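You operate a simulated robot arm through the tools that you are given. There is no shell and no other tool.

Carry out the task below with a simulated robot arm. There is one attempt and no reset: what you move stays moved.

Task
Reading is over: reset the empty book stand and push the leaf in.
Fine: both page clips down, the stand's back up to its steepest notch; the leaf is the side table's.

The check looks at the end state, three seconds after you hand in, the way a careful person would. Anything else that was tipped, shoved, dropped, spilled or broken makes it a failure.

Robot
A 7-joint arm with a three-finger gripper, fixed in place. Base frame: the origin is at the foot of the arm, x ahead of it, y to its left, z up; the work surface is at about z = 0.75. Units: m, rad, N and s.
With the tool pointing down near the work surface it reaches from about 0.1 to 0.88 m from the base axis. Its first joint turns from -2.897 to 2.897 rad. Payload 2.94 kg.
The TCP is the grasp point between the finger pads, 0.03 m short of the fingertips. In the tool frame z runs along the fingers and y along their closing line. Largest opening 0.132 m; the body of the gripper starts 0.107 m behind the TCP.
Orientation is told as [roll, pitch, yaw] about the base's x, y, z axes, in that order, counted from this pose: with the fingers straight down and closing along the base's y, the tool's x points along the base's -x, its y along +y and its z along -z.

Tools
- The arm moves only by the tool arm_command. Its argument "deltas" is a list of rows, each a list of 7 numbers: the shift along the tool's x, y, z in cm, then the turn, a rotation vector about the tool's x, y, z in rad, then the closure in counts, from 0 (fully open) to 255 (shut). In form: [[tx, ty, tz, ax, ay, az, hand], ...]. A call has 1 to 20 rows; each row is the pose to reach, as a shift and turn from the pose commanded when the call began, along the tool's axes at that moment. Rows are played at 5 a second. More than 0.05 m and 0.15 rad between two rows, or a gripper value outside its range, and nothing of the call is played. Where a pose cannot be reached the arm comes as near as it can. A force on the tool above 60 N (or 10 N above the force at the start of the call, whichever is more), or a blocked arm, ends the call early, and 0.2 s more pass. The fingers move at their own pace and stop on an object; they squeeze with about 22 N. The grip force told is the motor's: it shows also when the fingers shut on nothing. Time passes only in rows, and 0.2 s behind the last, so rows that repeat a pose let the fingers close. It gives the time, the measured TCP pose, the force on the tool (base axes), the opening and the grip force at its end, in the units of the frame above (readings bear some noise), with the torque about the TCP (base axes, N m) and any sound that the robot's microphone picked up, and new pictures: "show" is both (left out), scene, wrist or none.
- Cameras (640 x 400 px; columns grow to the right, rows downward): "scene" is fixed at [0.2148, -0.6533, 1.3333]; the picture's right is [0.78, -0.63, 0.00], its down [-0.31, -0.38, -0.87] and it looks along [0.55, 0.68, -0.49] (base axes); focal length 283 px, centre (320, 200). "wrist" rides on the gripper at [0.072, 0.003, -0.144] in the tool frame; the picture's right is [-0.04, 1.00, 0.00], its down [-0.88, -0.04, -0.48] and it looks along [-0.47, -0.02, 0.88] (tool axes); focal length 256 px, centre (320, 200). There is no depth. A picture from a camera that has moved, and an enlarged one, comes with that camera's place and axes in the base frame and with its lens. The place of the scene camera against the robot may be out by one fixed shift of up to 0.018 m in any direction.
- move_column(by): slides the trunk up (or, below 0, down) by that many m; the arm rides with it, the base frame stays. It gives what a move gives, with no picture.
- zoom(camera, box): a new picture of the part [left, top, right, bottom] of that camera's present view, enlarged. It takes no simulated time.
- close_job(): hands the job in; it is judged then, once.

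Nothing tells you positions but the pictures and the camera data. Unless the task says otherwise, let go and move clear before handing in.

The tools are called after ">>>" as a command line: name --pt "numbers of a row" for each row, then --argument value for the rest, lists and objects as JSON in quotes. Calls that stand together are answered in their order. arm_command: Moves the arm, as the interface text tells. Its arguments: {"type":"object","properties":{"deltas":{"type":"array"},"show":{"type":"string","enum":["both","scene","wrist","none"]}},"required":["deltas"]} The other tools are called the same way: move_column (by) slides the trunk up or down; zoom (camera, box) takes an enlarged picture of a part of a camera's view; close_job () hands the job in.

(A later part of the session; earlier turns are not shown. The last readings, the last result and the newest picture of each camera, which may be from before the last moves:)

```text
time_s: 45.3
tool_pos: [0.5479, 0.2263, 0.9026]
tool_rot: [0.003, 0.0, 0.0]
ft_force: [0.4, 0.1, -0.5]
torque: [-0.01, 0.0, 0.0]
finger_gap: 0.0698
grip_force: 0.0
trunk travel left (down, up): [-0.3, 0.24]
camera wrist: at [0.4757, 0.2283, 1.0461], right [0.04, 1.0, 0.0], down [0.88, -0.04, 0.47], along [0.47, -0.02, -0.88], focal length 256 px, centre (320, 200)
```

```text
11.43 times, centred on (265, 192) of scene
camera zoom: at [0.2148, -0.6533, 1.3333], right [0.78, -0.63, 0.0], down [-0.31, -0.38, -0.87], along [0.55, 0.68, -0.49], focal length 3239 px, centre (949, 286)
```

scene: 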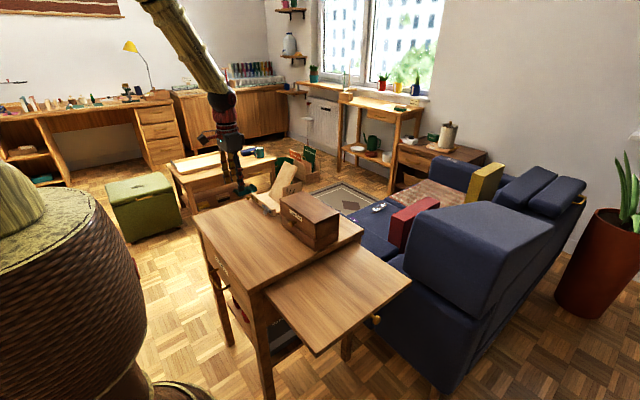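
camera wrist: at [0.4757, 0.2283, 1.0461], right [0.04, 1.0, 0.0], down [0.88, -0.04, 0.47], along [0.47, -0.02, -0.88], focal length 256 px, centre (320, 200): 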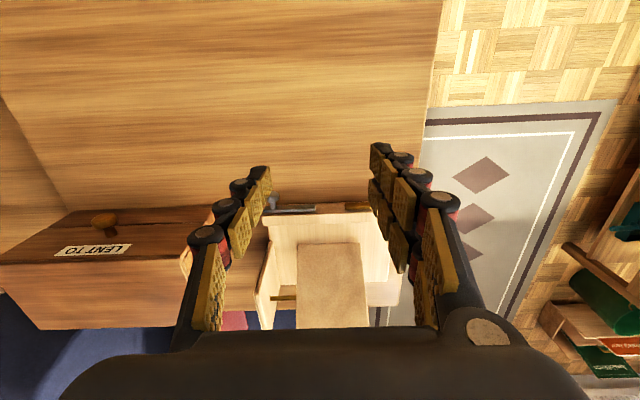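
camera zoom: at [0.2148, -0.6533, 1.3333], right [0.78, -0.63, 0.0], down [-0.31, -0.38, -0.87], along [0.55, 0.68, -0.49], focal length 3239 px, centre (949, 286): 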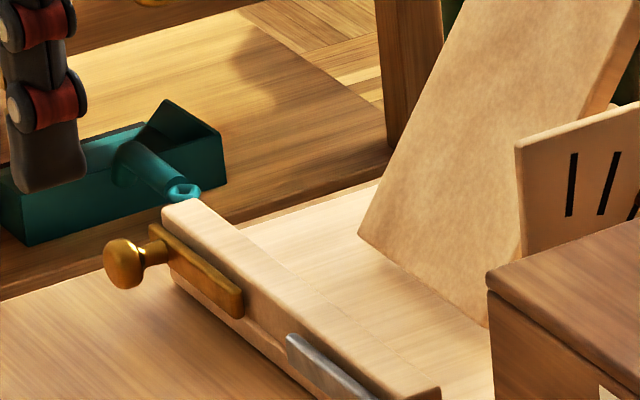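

Both clips appear level. I'll tilt for a frontal look to confirm the angles, with the hand wide open out of the view.

>>> arm_command --pt "0.2 0.1 0.8 0 -0.13 0 60" --pt "0.4 0.3 1.6 0 -0.26 0 0" --pt "0.6 0.5 2.4 0 -0.39 0 0" --pt "0.7 0.6 3.2 0 -0.52 0 0" --pt "0.8 0.7 4.0 0 -0.65 0 0" --pt "0.8 0.7 4.6 0 -0.78 0 0" --pt "0.8 0.7 4.6 0 -0.78 0 0" --show "wrist"

>>> zoom --camera "wrist" --box '[220, 110, 430, 250]'

>>> zoom --camera "scene" --box '[250, 180, 300, 225]'

```text
time_s: 46.9
tool_pos: [0.5391, 0.232, 0.8555]
tool_rot: [0.003, -0.782, -0.004]
ft_force: [0.1, -0.4, -0.4]
torque: [0.01, -0.01, 0.04]
finger_gap: 0.1321
grip_force: 0.0
trunk travel left (down, up): [-0.3, 0.24]
camera wrist: at [0.3872, 0.2349, 0.9073], right [0.03, 1.0, 0.03], down [0.29, -0.04, 0.96], along [0.96, -0.02, -0.29], focal length 256 px, centre (320, 200)
```

wrist: 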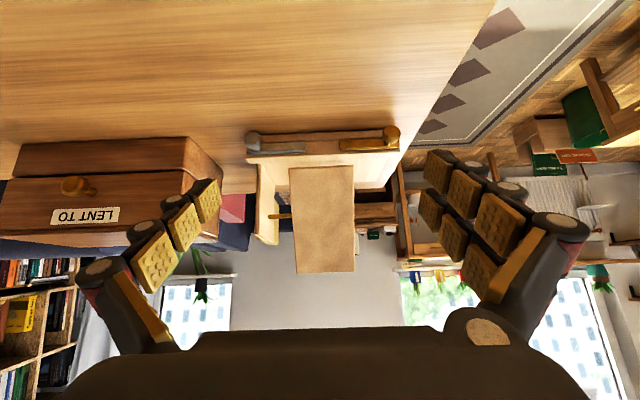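

```text
2.86 times, centred on (325, 180) of wrist
camera zoom: at [0.3872, 0.2349, 0.9073], right [0.03, 1.0, 0.03], down [0.29, -0.04, 0.96], along [0.96, -0.02, -0.29], focal length 731 px, centre (306, 257)
```

zoom: 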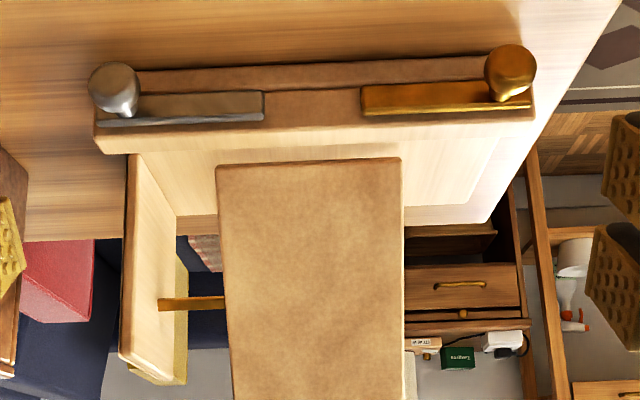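

```text
8.89 times, centred on (275, 202) of scene
camera zoom: at [0.2148, -0.6533, 1.3333], right [0.78, -0.63, 0.0], down [-0.31, -0.38, -0.87], along [0.55, 0.68, -0.49], focal length 2519 px, centre (720, 178)
```

zoom: 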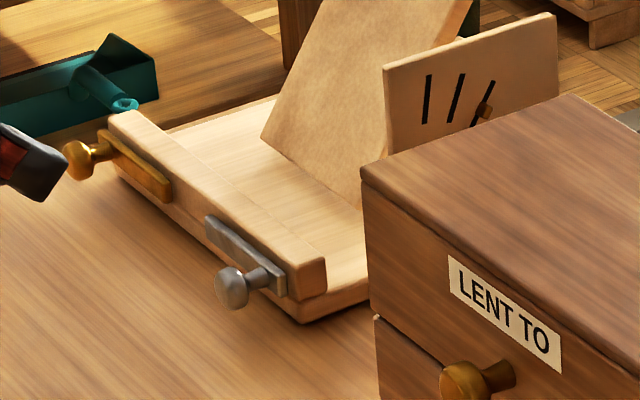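

Both clips are level along the lip, so they're done. Now for the back: it's 15 mm thick and leans about 35° from vertical with its top edge near (0.785, 0.231, 0.895). I'll raise, turn the hand 90° and pinch its top edge so I can feel how it moves.

>>> arm_command --pt "1.0 0 -2.5 0 0.13 0 60" --pt "0 0 -5.0 0 0.26 0 100" --pt "-1.5 0 -7.5 0 0.39 0 158" --pt "-4.0 0 -9.5 0 0.52 0 158" --pt "-6.5 0 -11.5 0 0.65 0 158" --pt "-9.0 0 -13.5 0 0.785 0 158" --pt "-9.0 0 -13.5 0 0.785 0 158" --show "none"

>>> arm_command --pt "0 0 0 0 0 0.143 158" --pt "0 0 0 0 0 0.286 158" --pt "0 0 0 0 0 0.428 158" --pt "0 0 0 0 0 0.571 158" --pt "0 0 0 0 0 0.714 158" --pt "0 0 0 0 0 0.857 158" --pt "0 0 0 0 0 1.0 158" --pt "0 0 0 0 0 1.142 158" --pt "0 0 0 0 0 1.285 158" --pt "0 0 0 0 0 1.428 158" --pt "0 0 0 0 0 1.571 158" --pt "0 0 0 0 0 1.571 158" --show "both"

```text
time_s: 48.5
tool_pos: [0.5085, 0.2327, 1.0156]
tool_rot: [0.006, 0.005, 0.0]
ft_force: [0.9, -0.6, -0.9]
torque: [0.0, -0.01, -0.01]
finger_gap: 0.0503
grip_force: 0.1
trunk travel left (down, up): [-0.3, 0.24]
```

```text
time_s: 51.1
tool_pos: [0.508, 0.233, 1.0153]
tool_rot: [-0.006, 0.001, -1.573]
ft_force: [0.0, 0.5, -0.8]
torque: [0.01, -0.02, 0.0]
finger_gap: 0.0503
grip_force: 0.0
trunk travel left (down, up): [-0.3, 0.24]
camera wrist: at [0.5131, 0.3035, 1.1594], right [1.0, -0.05, -0.01], down [-0.04, -0.88, 0.47], along [-0.03, -0.47, -0.88], focal length 256 px, centre (320, 200)
```

scene: 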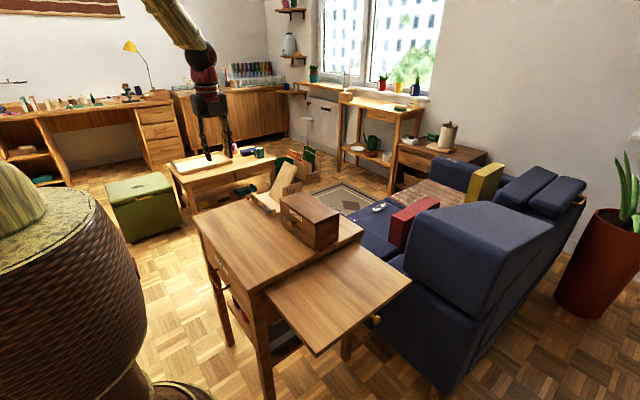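
wrist: 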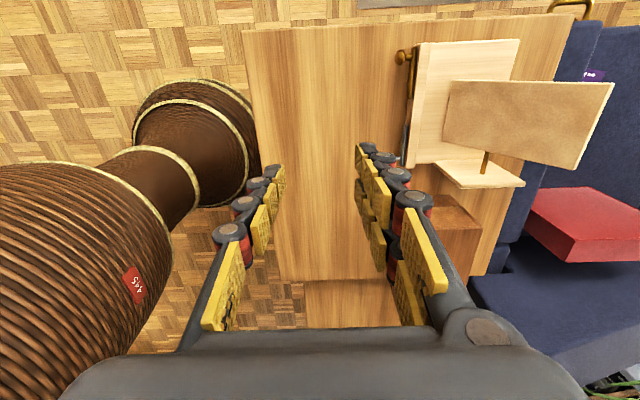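

Hand is turned with the closing direction along x. I'll move above the board's top edge and tilt the tool to match its slope, testing that this pose is reachable.

>>> arm_command --pt "0 4.5 0 0 0 0 158" --pt "0 9 0 0.05 0 0 158" --pt "0 13.5 0 0.13 0 0 158" --pt "0 18 0.5 0.22 0 0 158" --pt "0 22.5 1.5 0.32 0 0 158" --pt "0 26.5 3.0 0.42 0 0 158" --pt "-0.2 30.3 4.5 0.5 0 0 158" --pt "-0.2 30.3 6.5 0.5 0 0 158" --pt "-0.2 30.3 6.5 0.5 0 0 158" --show "both"

>>> zoom --camera "scene" --box '[245, 145, 325, 215]'

>>> zoom --camera "wrist" --box '[200, 90, 440, 250]'

```text
time_s: 53.1
tool_pos: [0.7404, 0.2091, 0.9505]
tool_rot: [-0.507, 0.003, -1.571]
ft_force: [0.0, -0.9, 0.0]
torque: [0.04, -0.03, -0.03]
finger_gap: 0.0503
grip_force: 0.0
out of reach, approached as far as the arm can: row 6, 7, 8, 9
trunk travel left (down, up): [-0.3, 0.24]
camera wrist: at [0.8127, 0.2804, 1.0757], right [0.87, -0.04, -0.48], down [0.2, -0.88, 0.43], along [-0.44, -0.47, -0.76], focal length 256 px, centre (320, 200)
```

scene: 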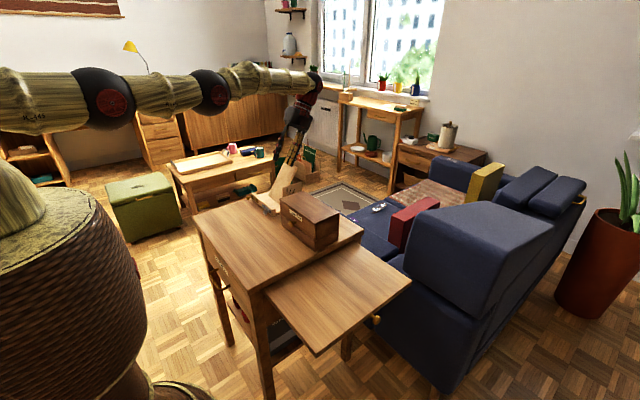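
wrist: 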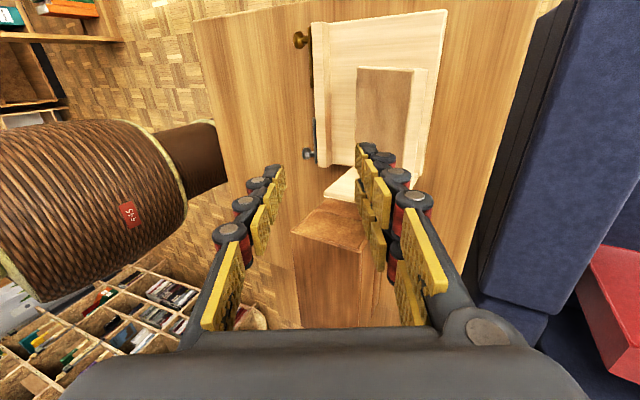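

```text
5.71 times, centred on (285, 180) of scene
camera zoom: at [0.2148, -0.6533, 1.3333], right [0.78, -0.63, 0.0], down [-0.31, -0.38, -0.87], along [0.55, 0.68, -0.49], focal length 1619 px, centre (520, 314)
```

zoom: 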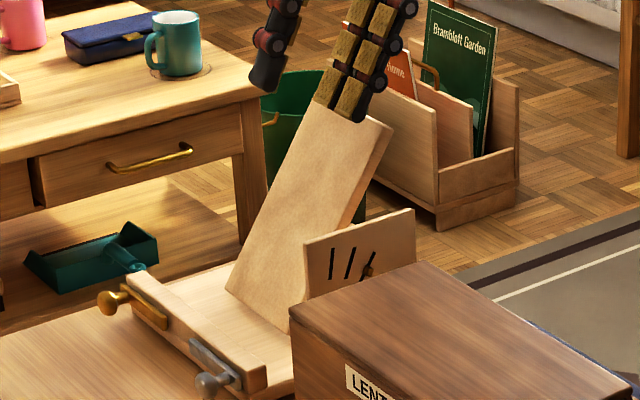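

```text
2.50 times, centred on (320, 170) of wrist
camera zoom: at [0.8127, 0.2804, 1.0757], right [0.87, -0.04, -0.48], down [0.2, -0.88, 0.43], along [-0.44, -0.47, -0.76], focal length 640 px, centre (320, 275)
```

zoom: 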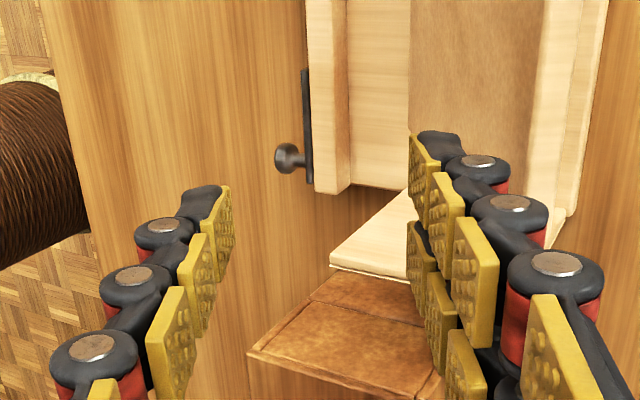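

That tilt is beyond the arm's reach. I'll go back to a vertical tool above the board, where the two paired fingers can hook behind its top edge with the single finger in front as a guard.

>>> arm_command --pt "0 -0.5 -0.9 -0.1 0 0 139" --pt "0 -1.0 -1.8 -0.2 0 0 139" --pt "0 -1.4 -2.6 -0.3 0 0 139" --pt "0 -1.4 -2.6 -0.4 0 0 139" --pt "0 -1.4 -2.6 -0.505 0 0 139" --pt "0 -1.4 -2.6 -0.505 0 0 139" --show "none"

```text
time_s: 54.5
tool_pos: [0.7387, 0.21, 0.9935]
tool_rot: [0.023, 0.009, -1.571]
ft_force: [-1.3, -0.6, 9.7]
torque: [0.02, -0.15, 0.03]
finger_gap: 0.0605
grip_force: 0.5
out of reach, approached as far as the arm can: row 1, 2, 3, 4
trunk travel left (down, up): [-0.3, 0.24]
```

The tool is vertical again at about (0.739, 0.210, 0.994), but it reads an odd 10 N upward. I'll hold still and look before going on.

>>> arm_command --pt "0 0 0 0 0 0 139" --pt "0 0 0 0 0 0 139" --show "both"

>>> zoom --camera "scene" --box '[245, 135, 325, 205]'

```text
time_s: 55.1
tool_pos: [0.7389, 0.2107, 0.9769]
tool_rot: [-0.002, 0.002, -1.573]
ft_force: [0.3, -0.7, -0.7]
torque: [-0.02, 0.01, 0.0]
finger_gap: 0.0603
grip_force: 0.0
trunk travel left (down, up): [-0.3, 0.24]
camera wrist: at [0.7433, 0.2816, 1.1224], right [1.0, -0.04, 0.0], down [-0.04, -0.88, 0.47], along [-0.02, -0.47, -0.88], focal length 256 px, centre (320, 200)
```

scene: 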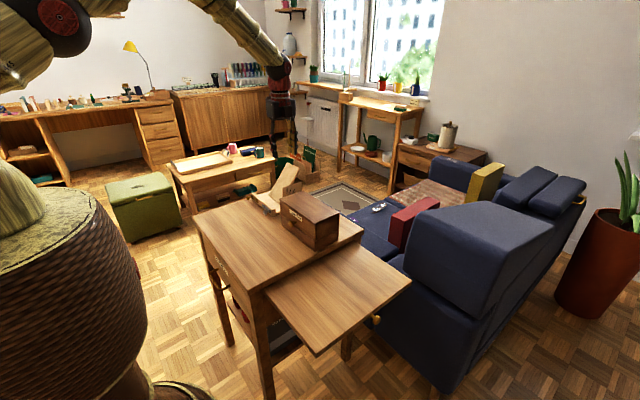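
wrist: 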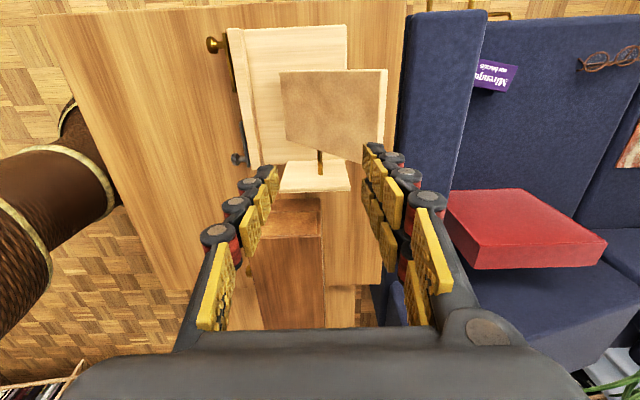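

```text
5.71 times, centred on (285, 170) of scene
camera zoom: at [0.2148, -0.6533, 1.3333], right [0.78, -0.63, 0.0], down [-0.31, -0.38, -0.87], along [0.55, 0.68, -0.49], focal length 1619 px, centre (520, 371)
```

zoom: 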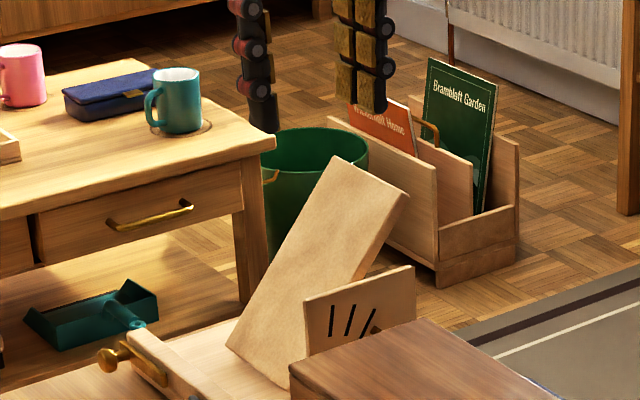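

Nothing is touching; the reading was just the motion settling. I'll move over the board's top edge and lower so the fingers straddle it, front and back.

>>> arm_command --pt "1.0 1.8 0.5 0 0 0 139" --pt "2.0 3.6 1.5 0 0 0 139" --pt "2.0 3.7 3.5 0 0 0 139" --pt "2.0 3.7 5.5 0 0 0 139" --pt "2.0 3.7 7.2 0 0 0 139" --pt "2.0 3.7 8.8 0 0 0 139" --pt "2.0 3.7 8.8 0 0 0 139" --show "both"

>>> zoom --camera "scene" --box '[245, 145, 325, 215]'

>>> zoom --camera "wrist" --box '[200, 50, 440, 210]'

```text
time_s: 56.7
tool_pos: [0.7765, 0.2299, 0.8915]
tool_rot: [-0.003, 0.001, -1.571]
ft_force: [-0.5, 0.1, 0.4]
torque: [0.01, 0.01, 0.0]
finger_gap: 0.0601
grip_force: 0.0
trunk travel left (down, up): [-0.3, 0.24]
camera wrist: at [0.7797, 0.301, 1.0353], right [1.0, -0.04, 0.0], down [-0.04, -0.88, 0.47], along [-0.02, -0.47, -0.88], focal length 256 px, centre (320, 200)
```

scene: 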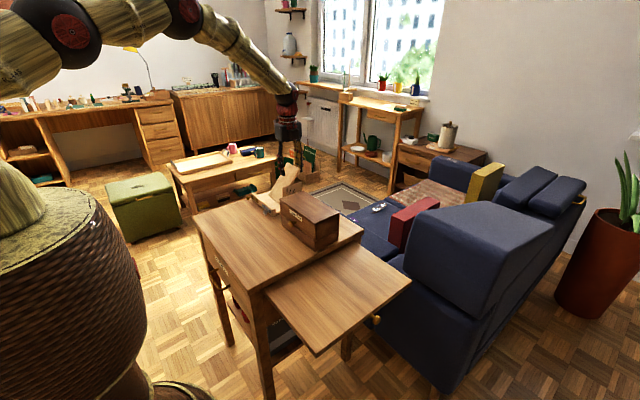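
wrist: 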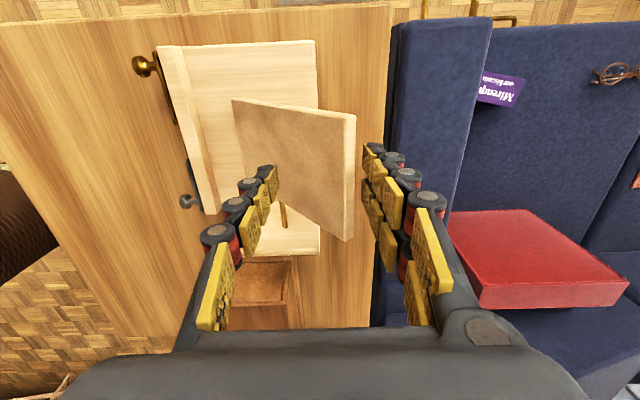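

```text
5.71 times, centred on (285, 180) of scene
camera zoom: at [0.2148, -0.6533, 1.3333], right [0.78, -0.63, 0.0], down [-0.31, -0.38, -0.87], along [0.55, 0.68, -0.49], focal length 1619 px, centre (520, 314)
```

zoom: 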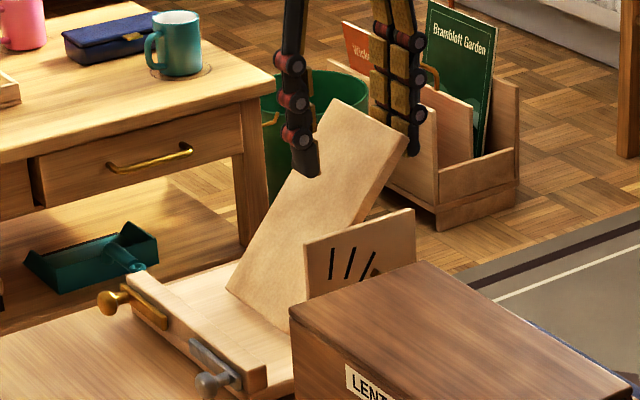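

```text
2.50 times, centred on (320, 130) of wrist
camera zoom: at [0.7797, 0.301, 1.0353], right [1.0, -0.04, 0.0], down [-0.04, -0.88, 0.47], along [-0.02, -0.47, -0.88], focal length 640 px, centre (320, 375)
```

zoom: 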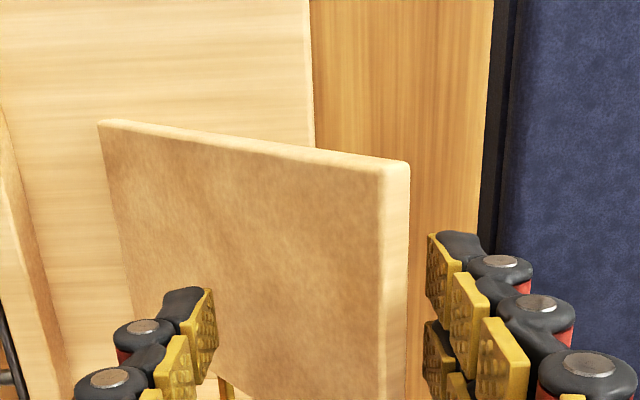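

The fingers straddle the board's top edge as planned. I'll pull gently toward the robot to make contact and feel whether the back rotates.

>>> arm_command --pt "0 -0.5 0 0 0 0 139" --pt "0 -1.0 0 0 0 0 139" --pt "0 -1.3 0 0 0 0 139" --pt "0 -1.6 0 0 0 0 139" --pt "0 -1.9 0 0 0 0 139" --pt "0 -2.2 0 0 0 0 139" --show "wrist"

>>> zoom --camera "scene" --box '[245, 145, 325, 215]'

>>> zoom --camera "wrist" --box '[200, 50, 440, 210]'

```text
time_s: 58.1
tool_pos: [0.7543, 0.2291, 0.8918]
tool_rot: [0.001, 0.004, -1.571]
ft_force: [2.2, -0.4, 0.0]
torque: [0.03, 0.05, -0.03]
finger_gap: 0.0614
grip_force: 0.7
trunk travel left (down, up): [-0.3, 0.24]
camera wrist: at [0.758, 0.3013, 1.0354], right [1.0, -0.04, 0.0], down [-0.04, -0.88, 0.47], along [-0.02, -0.47, -0.88], focal length 256 px, centre (320, 200)
```

wrist: 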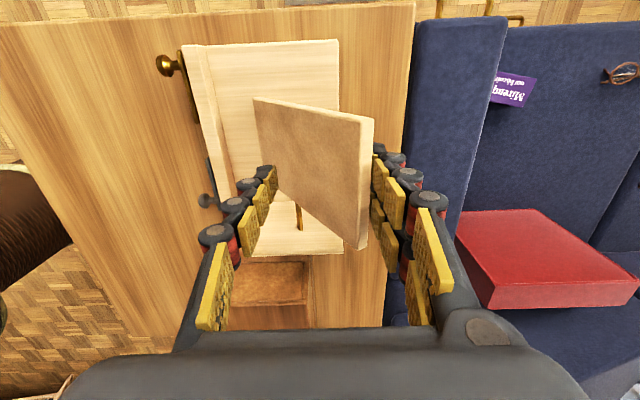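

```text
5.71 times, centred on (285, 180) of scene
camera zoom: at [0.2148, -0.6533, 1.3333], right [0.78, -0.63, 0.0], down [-0.31, -0.38, -0.87], along [0.55, 0.68, -0.49], focal length 1619 px, centre (520, 314)
```

zoom: 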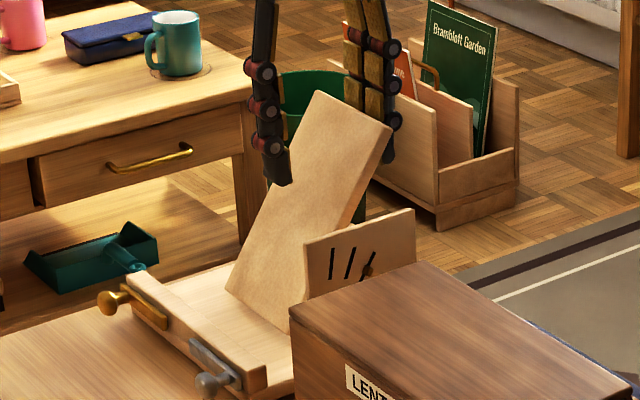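

```text
2.50 times, centred on (320, 130) of wrist
camera zoom: at [0.758, 0.3013, 1.0354], right [1.0, -0.04, 0.0], down [-0.04, -0.88, 0.47], along [-0.02, -0.47, -0.88], focal length 640 px, centre (320, 375)
```

zoom: 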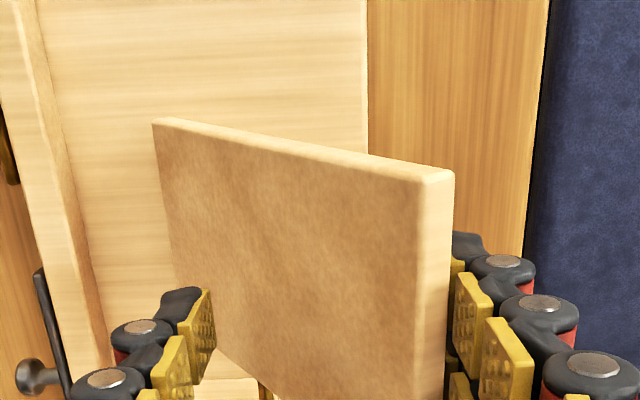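

The back rotates easily. I'll zoom in on the plate to see how the peg relates to the slots.

>>> zoom --camera "scene" --box '[275, 165, 305, 195]'

```text
13.33 times, centred on (290, 180) of scene
camera zoom: at [0.2148, -0.6533, 1.3333], right [0.78, -0.63, 0.0], down [-0.31, -0.38, -0.87], along [0.55, 0.68, -0.49], focal length 3778 px, centre (720, 467)
```

zoom: 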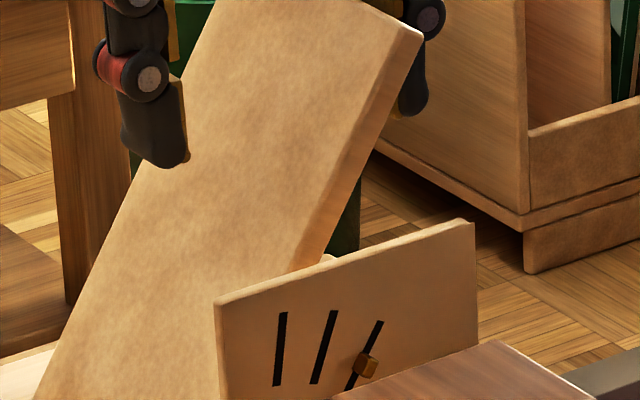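

The peg hasn't moved with the board, so it may be a separate rest bar. I'll zoom in on the wrist view around the bar.

>>> zoom --camera "wrist" --box '[240, 150, 360, 270]'

>>> zoom --camera "wrist" --box '[180, 30, 420, 280]'

```text
3.33 times, centred on (300, 210) of wrist
camera zoom: at [0.758, 0.3013, 1.0354], right [1.0, -0.04, 0.0], down [-0.04, -0.88, 0.47], along [-0.02, -0.47, -0.88], focal length 853 px, centre (387, 167)
```

zoom: 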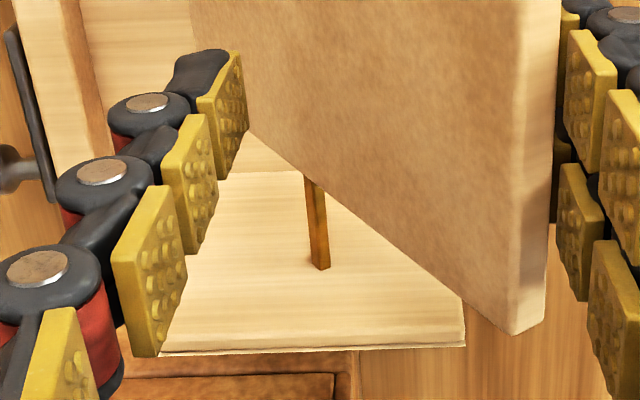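

```text
1.60 times, centred on (300, 155) of wrist
camera zoom: at [0.758, 0.3013, 1.0354], right [1.0, -0.04, 0.0], down [-0.04, -0.88, 0.47], along [-0.02, -0.47, -0.88], focal length 410 px, centre (352, 272)
```

zoom: 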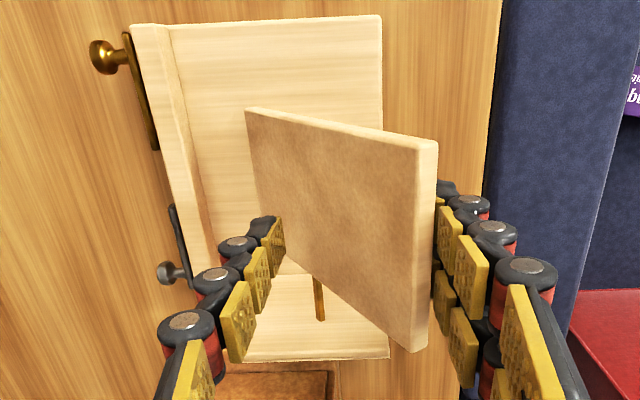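

Comparing with the first pictures, the board had been nudged back slightly and my pull has only returned it to its starting angle. So the peg probably does travel with it. I'll keep pulling in small steps and track the peg.

>>> arm_command --pt "0 -0.3 0 0 0 0 139" --pt "0 -0.6 0 0 0 0 139" --pt "0 -0.9 0 0 0 0 139" --pt "0 -1.2 0 0 0 0 139" --pt "0 -1.5 0 0 0 0 139" --show "wrist"

>>> zoom --camera "scene" --box '[245, 145, 325, 215]'

>>> zoom --camera "scene" --box '[275, 165, 305, 195]'

```text
time_s: 59.3
tool_pos: [0.7373, 0.2301, 0.891]
tool_rot: [-0.004, 0.002, -1.571]
ft_force: [1.2, 0.7, 0.7]
torque: [0.01, -0.03, -0.01]
finger_gap: 0.0601
grip_force: 0.2
trunk travel left (down, up): [-0.3, 0.24]
camera wrist: at [0.7415, 0.3018, 1.0344], right [1.0, -0.04, 0.0], down [-0.04, -0.88, 0.47], along [-0.02, -0.47, -0.88], focal length 256 px, centre (320, 200)
```

wrist: 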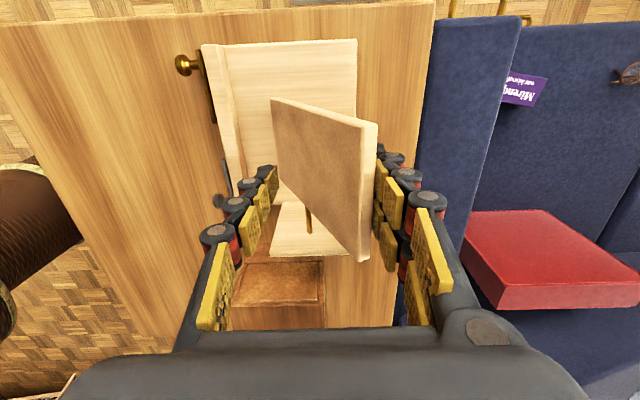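

```text
5.71 times, centred on (285, 180) of scene
camera zoom: at [0.2148, -0.6533, 1.3333], right [0.78, -0.63, 0.0], down [-0.31, -0.38, -0.87], along [0.55, 0.68, -0.49], focal length 1619 px, centre (520, 314)
```

zoom: 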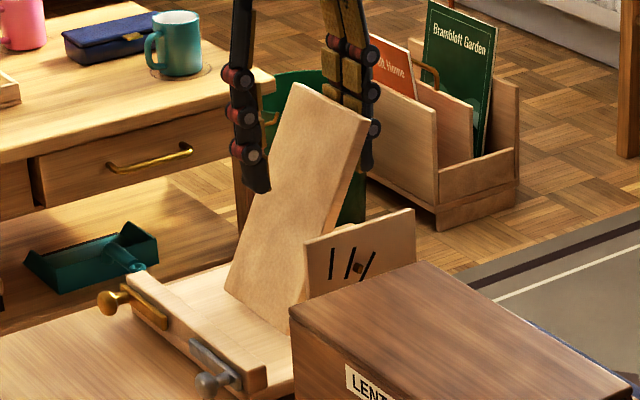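

```text
13.33 times, centred on (290, 180) of scene
camera zoom: at [0.2148, -0.6533, 1.3333], right [0.78, -0.63, 0.0], down [-0.31, -0.38, -0.87], along [0.55, 0.68, -0.49], focal length 3778 px, centre (720, 467)
```

zoom: 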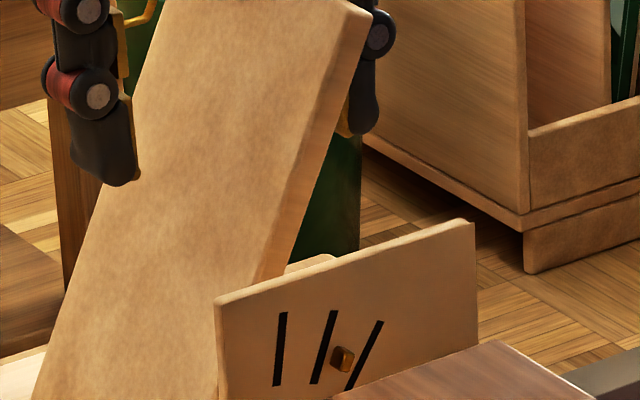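

The peg does travel with the board and is now between the third and second slots. I'll keep pulling toward the first, steepest slot.

>>> arm_command --pt "0 -0.4 0 0 0 0 139" --pt "0 -0.8 0 0 0 0 139" --pt "0 -1.2 0 0 0 0 139" --pt "0 -1.6 0 0 0 0 139" --pt "0 -2.0 0 0 0 0 139" --pt "0 -2.4 0 0 0 0 139" --show "wrist"

>>> zoom --camera "scene" --box '[245, 145, 325, 215]'

>>> zoom --camera "scene" --box '[275, 165, 305, 195]'

```text
time_s: 60.7
tool_pos: [0.7142, 0.2298, 0.8912]
tool_rot: [-0.004, 0.002, -1.571]
ft_force: [0.6, 0.0, -1.1]
torque: [-0.02, 0.04, -0.03]
finger_gap: 0.0613
grip_force: 0.9
trunk travel left (down, up): [-0.3, 0.24]
camera wrist: at [0.718, 0.3015, 1.0351], right [1.0, -0.04, 0.0], down [-0.04, -0.88, 0.47], along [-0.02, -0.47, -0.88], focal length 256 px, centre (320, 200)
```

wrist: 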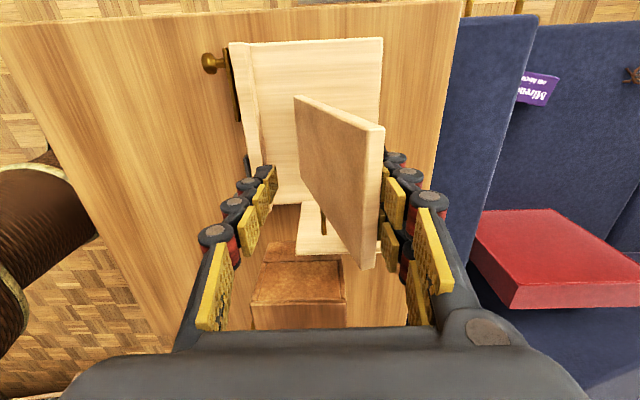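

```text
5.71 times, centred on (285, 180) of scene
camera zoom: at [0.2148, -0.6533, 1.3333], right [0.78, -0.63, 0.0], down [-0.31, -0.38, -0.87], along [0.55, 0.68, -0.49], focal length 1619 px, centre (520, 314)
```

zoom: 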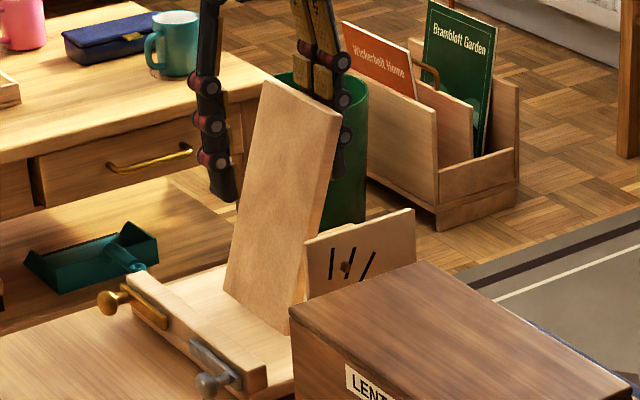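

```text
13.33 times, centred on (290, 180) of scene
camera zoom: at [0.2148, -0.6533, 1.3333], right [0.78, -0.63, 0.0], down [-0.31, -0.38, -0.87], along [0.55, 0.68, -0.49], focal length 3778 px, centre (720, 467)
```

zoom: 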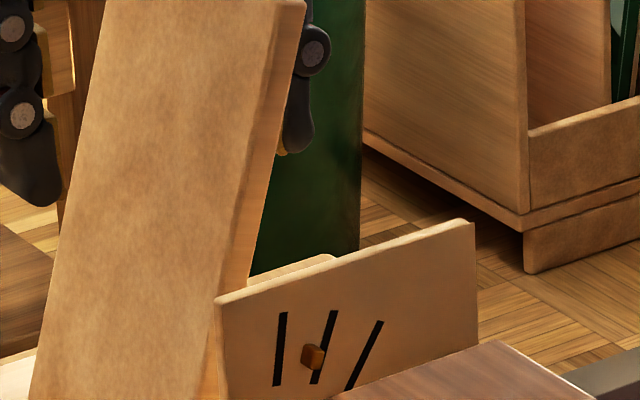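

The peg is just past the second slot. About 2 cm more should bring it to the first slot, so I'll continue and watch for a stop.

>>> arm_command --pt "0 -0.4 0 0 0 0 139" --pt "0 -0.8 0 0 0 0 139" --pt "0 -1.2 0 0 0 0 139" --pt "0 -1.6 0 0 0 0 139" --pt "0 -1.8 0 0 0 0 139" --show "wrist"

>>> zoom --camera "scene" --box '[275, 165, 305, 195]'

```text
time_s: 61.9
tool_pos: [0.6968, 0.2307, 0.8926]
tool_rot: [-0.002, 0.002, -1.571]
ft_force: [-0.2, 0.6, 0.7]
torque: [0.02, 0.0, -0.02]
finger_gap: 0.0603
grip_force: 0.0
trunk travel left (down, up): [-0.3, 0.24]
camera wrist: at [0.7005, 0.3015, 1.0363], right [1.0, -0.04, 0.0], down [-0.04, -0.88, 0.47], along [-0.02, -0.47, -0.88], focal length 256 px, centre (320, 200)
```

wrist: 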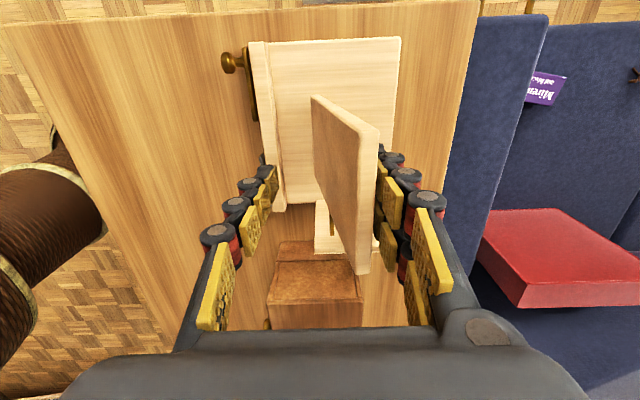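

```text
13.33 times, centred on (290, 180) of scene
camera zoom: at [0.2148, -0.6533, 1.3333], right [0.78, -0.63, 0.0], down [-0.31, -0.38, -0.87], along [0.55, 0.68, -0.49], focal length 3778 px, centre (720, 467)
```

zoom: 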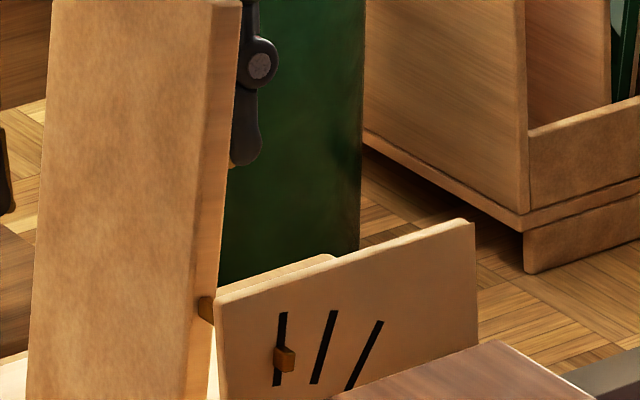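

The peg now sits in the first slot with the same small offset it had in its original notch. I'll ease the fingers off the board, lift clear and check that it stays.

>>> arm_command --pt "0 0.4 0 0 0 0 139" --pt "0 0.8 0 0 0 0 139" --pt "0 0.8 -2.0 0 0 0 139" --pt "0 0.8 -4.5 0 0 0 139" --pt "0 0.8 -7.0 0 0 0 139" --pt "0 0.8 -9.5 0 0 0 139" --pt "0 0.8 -9.5 0 0 0 139" --show "both"

>>> zoom --camera "scene" --box '[275, 165, 305, 195]'

>>> zoom --camera "scene" --box '[245, 145, 325, 215]'

```text
time_s: 63.5
tool_pos: [0.7055, 0.2305, 0.9871]
tool_rot: [0.001, 0.002, -1.572]
ft_force: [0.0, 0.5, 0.0]
torque: [0.01, 0.0, -0.01]
finger_gap: 0.0601
grip_force: 0.1
trunk travel left (down, up): [-0.3, 0.24]
camera wrist: at [0.709, 0.301, 1.1313], right [1.0, -0.04, 0.0], down [-0.04, -0.88, 0.47], along [-0.02, -0.47, -0.88], focal length 256 px, centre (320, 200)
```

scene: 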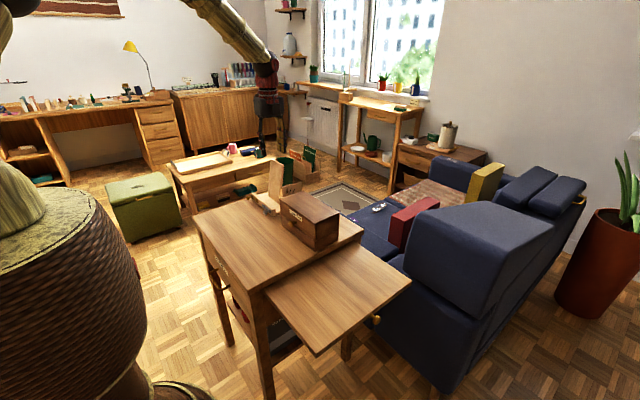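
wrist: 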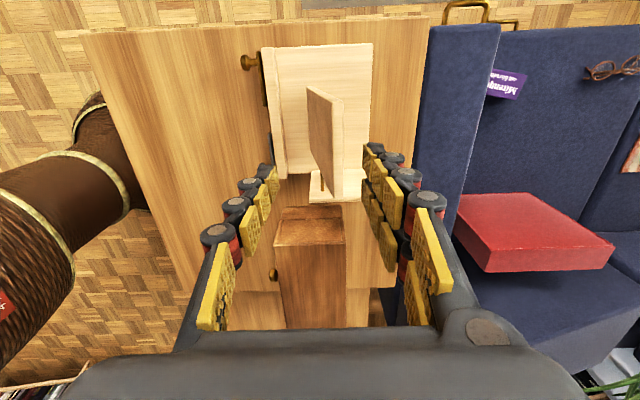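

```text
13.33 times, centred on (290, 180) of scene
camera zoom: at [0.2148, -0.6533, 1.3333], right [0.78, -0.63, 0.0], down [-0.31, -0.38, -0.87], along [0.55, 0.68, -0.49], focal length 3778 px, centre (720, 467)
```

zoom: 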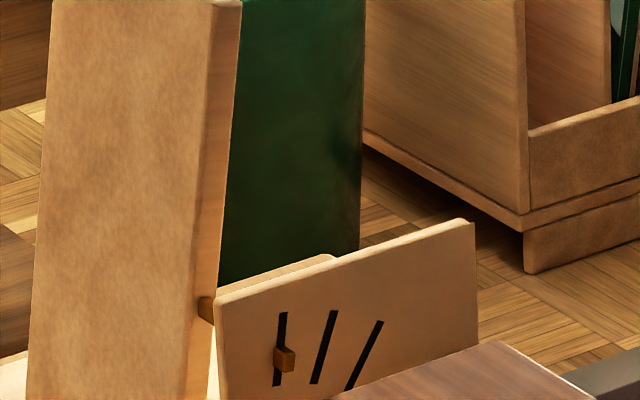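

```text
5.71 times, centred on (285, 180) of scene
camera zoom: at [0.2148, -0.6533, 1.3333], right [0.78, -0.63, 0.0], down [-0.31, -0.38, -0.87], along [0.55, 0.68, -0.49], focal length 1619 px, centre (520, 314)
```

zoom: 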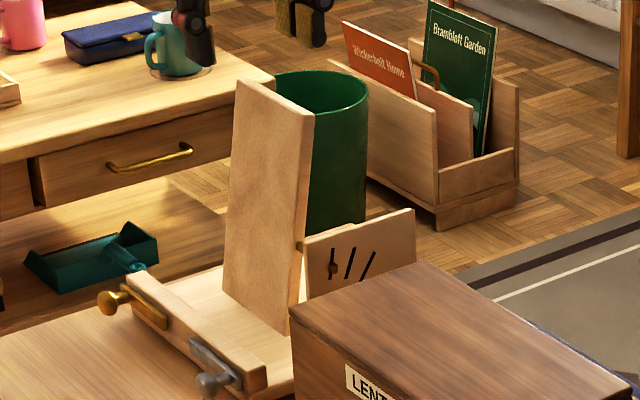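

The back stays put in the steepest notch, matching the slot to within a fraction of a millimetre. Next is the leaf: I'll raise, turn the hand back and swing over to the -y side to look at the leaf's end and knob.

>>> arm_command --pt "0 0 -2 0 0 -0.14 139" --pt "-1 -1 -4 0 0 -0.28 139" --pt "-2.5 -2 -6 0 0 -0.42 139" --pt "-4 -3 -6 0 0 -0.56 139" --pt "-5.5 -4 -6 0 0 -0.7 139" --pt "-7 -5 -6 0 0 -0.84 139" --pt "-8.5 -6 -6 0 0 -0.98 139" --pt "-10 -7.5 -6 0 0 -1.12 139" --pt "-11.5 -9 -6 0 0 -1.26 139" --pt "-13 -10 -6 0 0 -1.4 139" --pt "-14.5 -11 -6 0 0 -1.48 139" --pt "-16 -12 -6 0 0 -1.571 139" --show "none"

>>> arm_command --pt "0 -4 0 0 0 0 139" --pt "0.2 -8 0 0 0 0 139" --pt "0.4 -12 0 0 0 0 139" --pt "0.6 -16 0 0 0 0 139" --pt "0.8 -20 0 0 0 0 139" --pt "1.0 -24 0 0 0 0 139" --pt "1.2 -28 0 0 0 0 139" --pt "1.4 -32 0 0 0 0 139" --pt "1.6 -36 0 0 0 0 139" --pt "1.8 -40 0 0 0 0 139" --pt "2.0 -44 0 0 0 0 139" --pt "2.0 -46 0 0 0 0 139" --pt "2.0 -46 0 0 0 0 139" --show "both"

```text
time_s: 66.1
tool_pos: [0.5846, 0.0678, 1.0462]
tool_rot: [0.004, 0.001, 0.003]
ft_force: [0.5, -0.1, -0.7]
torque: [0.03, 0.0, -0.02]
finger_gap: 0.0599
grip_force: 0.0
trunk travel left (down, up): [-0.3, 0.24]
```

```text
time_s: 68.9
tool_pos: [0.565, -0.3906, 1.046]
tool_rot: [0.003, 0.0, -0.001]
ft_force: [0.4, 0.8, 0.8]
torque: [-0.01, -0.03, 0.01]
finger_gap: 0.0601
grip_force: 0.0
trunk travel left (down, up): [-0.3, 0.24]
camera wrist: at [0.4931, -0.3894, 1.1895], right [0.04, 1.0, 0.0], down [0.88, -0.04, 0.47], along [0.47, -0.02, -0.88], focal length 256 px, centre (320, 200)
```

scene: 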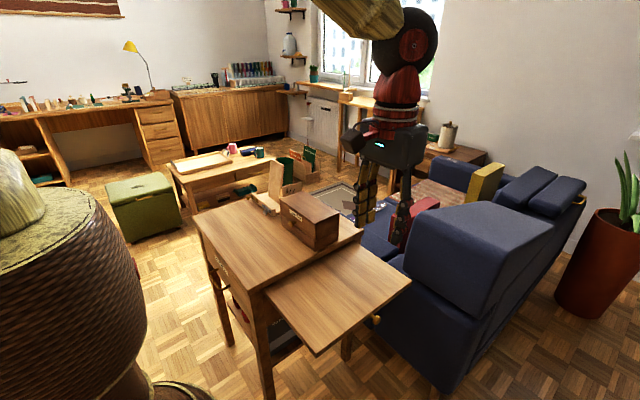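
wrist: 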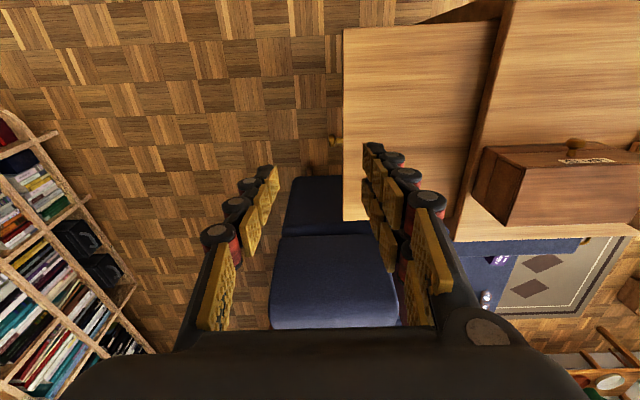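

The leaf's end edge is at about y = -0.348 with its small knob near (0.622, -0.366). I'll zoom in on it and on the couch beside it.

>>> zoom --camera "wrist" --box '[260, 10, 520, 250]'

>>> zoom --camera "scene" --box '[240, 200, 480, 380]'

>>> zoom --camera "wrist" --box '[310, 110, 370, 170]'

```text
1.67 times, centred on (390, 130) of wrist
camera zoom: at [0.4931, -0.3894, 1.1895], right [0.04, 1.0, 0.0], down [0.88, -0.04, 0.47], along [0.47, -0.02, -0.88], focal length 427 px, centre (203, 317)
```

zoom: 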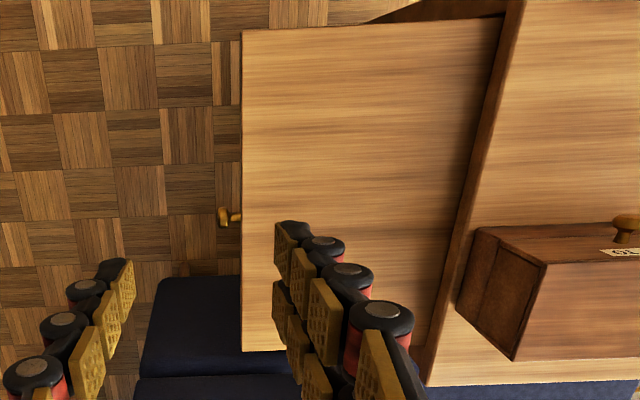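

```text
2.22 times, centred on (360, 290) of scene
camera zoom: at [0.2148, -0.6533, 1.3333], right [0.78, -0.63, 0.0], down [-0.31, -0.38, -0.87], along [0.55, 0.68, -0.49], focal length 630 px, centre (231, 0)
```

zoom: 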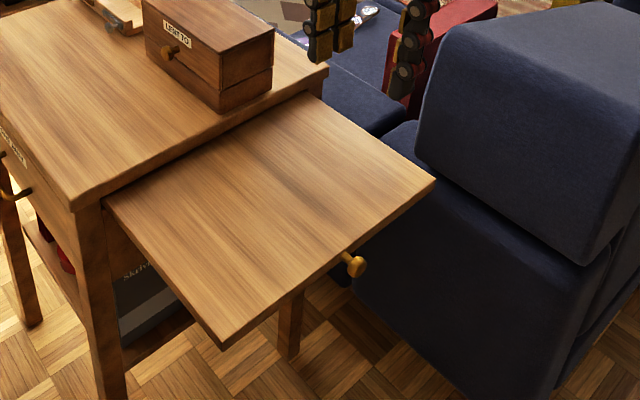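

```text
6.67 times, centred on (340, 140) of wrist
camera zoom: at [0.4931, -0.3894, 1.1895], right [0.04, 1.0, 0.0], down [0.88, -0.04, 0.47], along [0.47, -0.02, -0.88], focal length 1707 px, centre (187, 600)
```

zoom: 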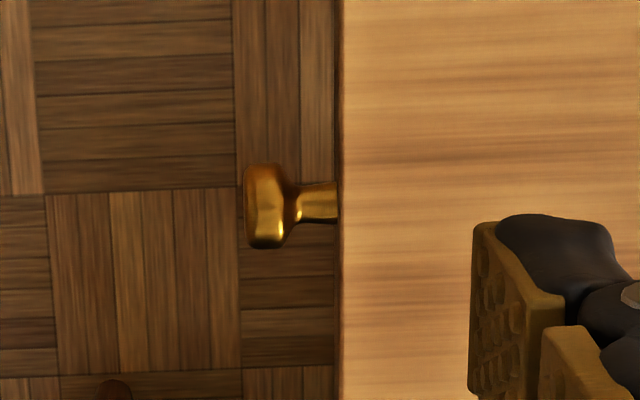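

The leaf is a thin board with top at z ≈ 0.72, and its knob is centred at about (0.625, -0.372, 0.71). I'll close the fingers and come down outside the knob, well clear of the couch, then push it in along +y.

>>> arm_command --pt "-1.0 -1.0 2.0 0 0 0 180" --pt "-2.5 -2.5 5.0 0 0 0 255" --pt "-4.0 -4.0 8.5 0 0 0 255" --pt "-4.27 -4.2 12.5 0 0 0 255" --pt "-4.27 -4.2 16.5 0 0 0 255" --pt "-4.27 -4.2 20.5 0 0 0 255" --pt "-4.27 -4.2 24.0 0 0 0 255" --pt "-4.27 -4.2 27.0 0 0 0 255" --pt "-4.27 -4.2 27.0 0 0 0 255" --show "both"

>>> zoom --camera "scene" --box '[330, 220, 450, 340]'

>>> zoom --camera "wrist" --box '[240, 90, 480, 250]'

```text
time_s: 70.9
tool_pos: [0.6081, -0.4317, 0.7754]
tool_rot: [0.003, 0.001, 0.001]
ft_force: [0.1, 0.0, 1.2]
torque: [0.02, 0.0, 0.02]
finger_gap: 0.0
grip_force: 22.1
trunk travel left (down, up): [-0.3, 0.24]
camera wrist: at [0.5359, -0.4296, 0.9183], right [0.04, 1.0, 0.0], down [0.88, -0.04, 0.48], along [0.47, -0.02, -0.88], focal length 256 px, centre (320, 200)
```

scene: 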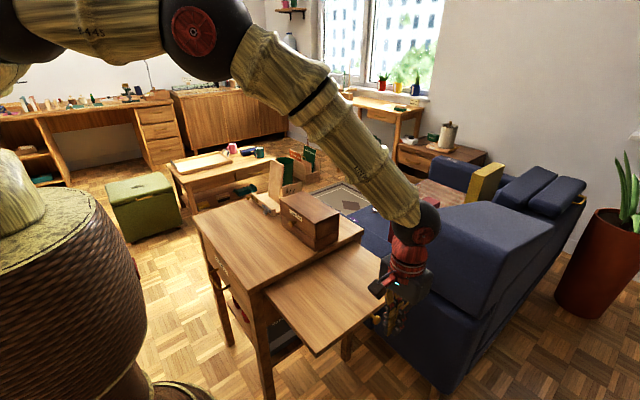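
wrist: 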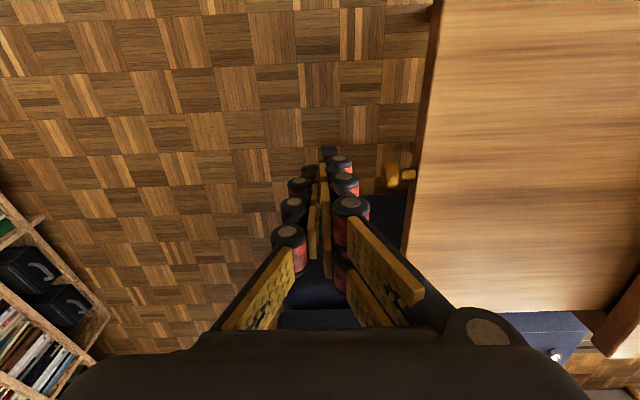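

```text
3.33 times, centred on (390, 280) of scene
camera zoom: at [0.2148, -0.6533, 1.3333], right [0.78, -0.63, 0.0], down [-0.31, -0.38, -0.87], along [0.55, 0.68, -0.49], focal length 945 px, centre (87, -67)
```

zoom: 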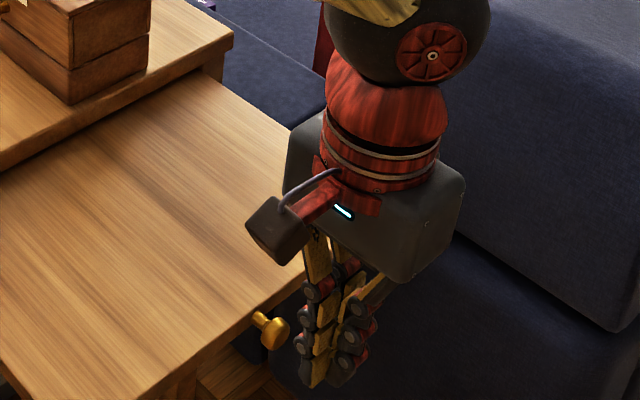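

```text
2.50 times, centred on (360, 170) of wrist
camera zoom: at [0.5359, -0.4296, 0.9183], right [0.04, 1.0, 0.0], down [0.88, -0.04, 0.48], along [0.47, -0.02, -0.88], focal length 640 px, centre (220, 275)
```

zoom: 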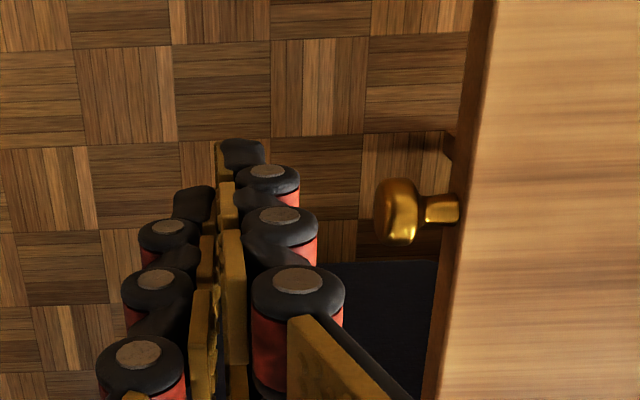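

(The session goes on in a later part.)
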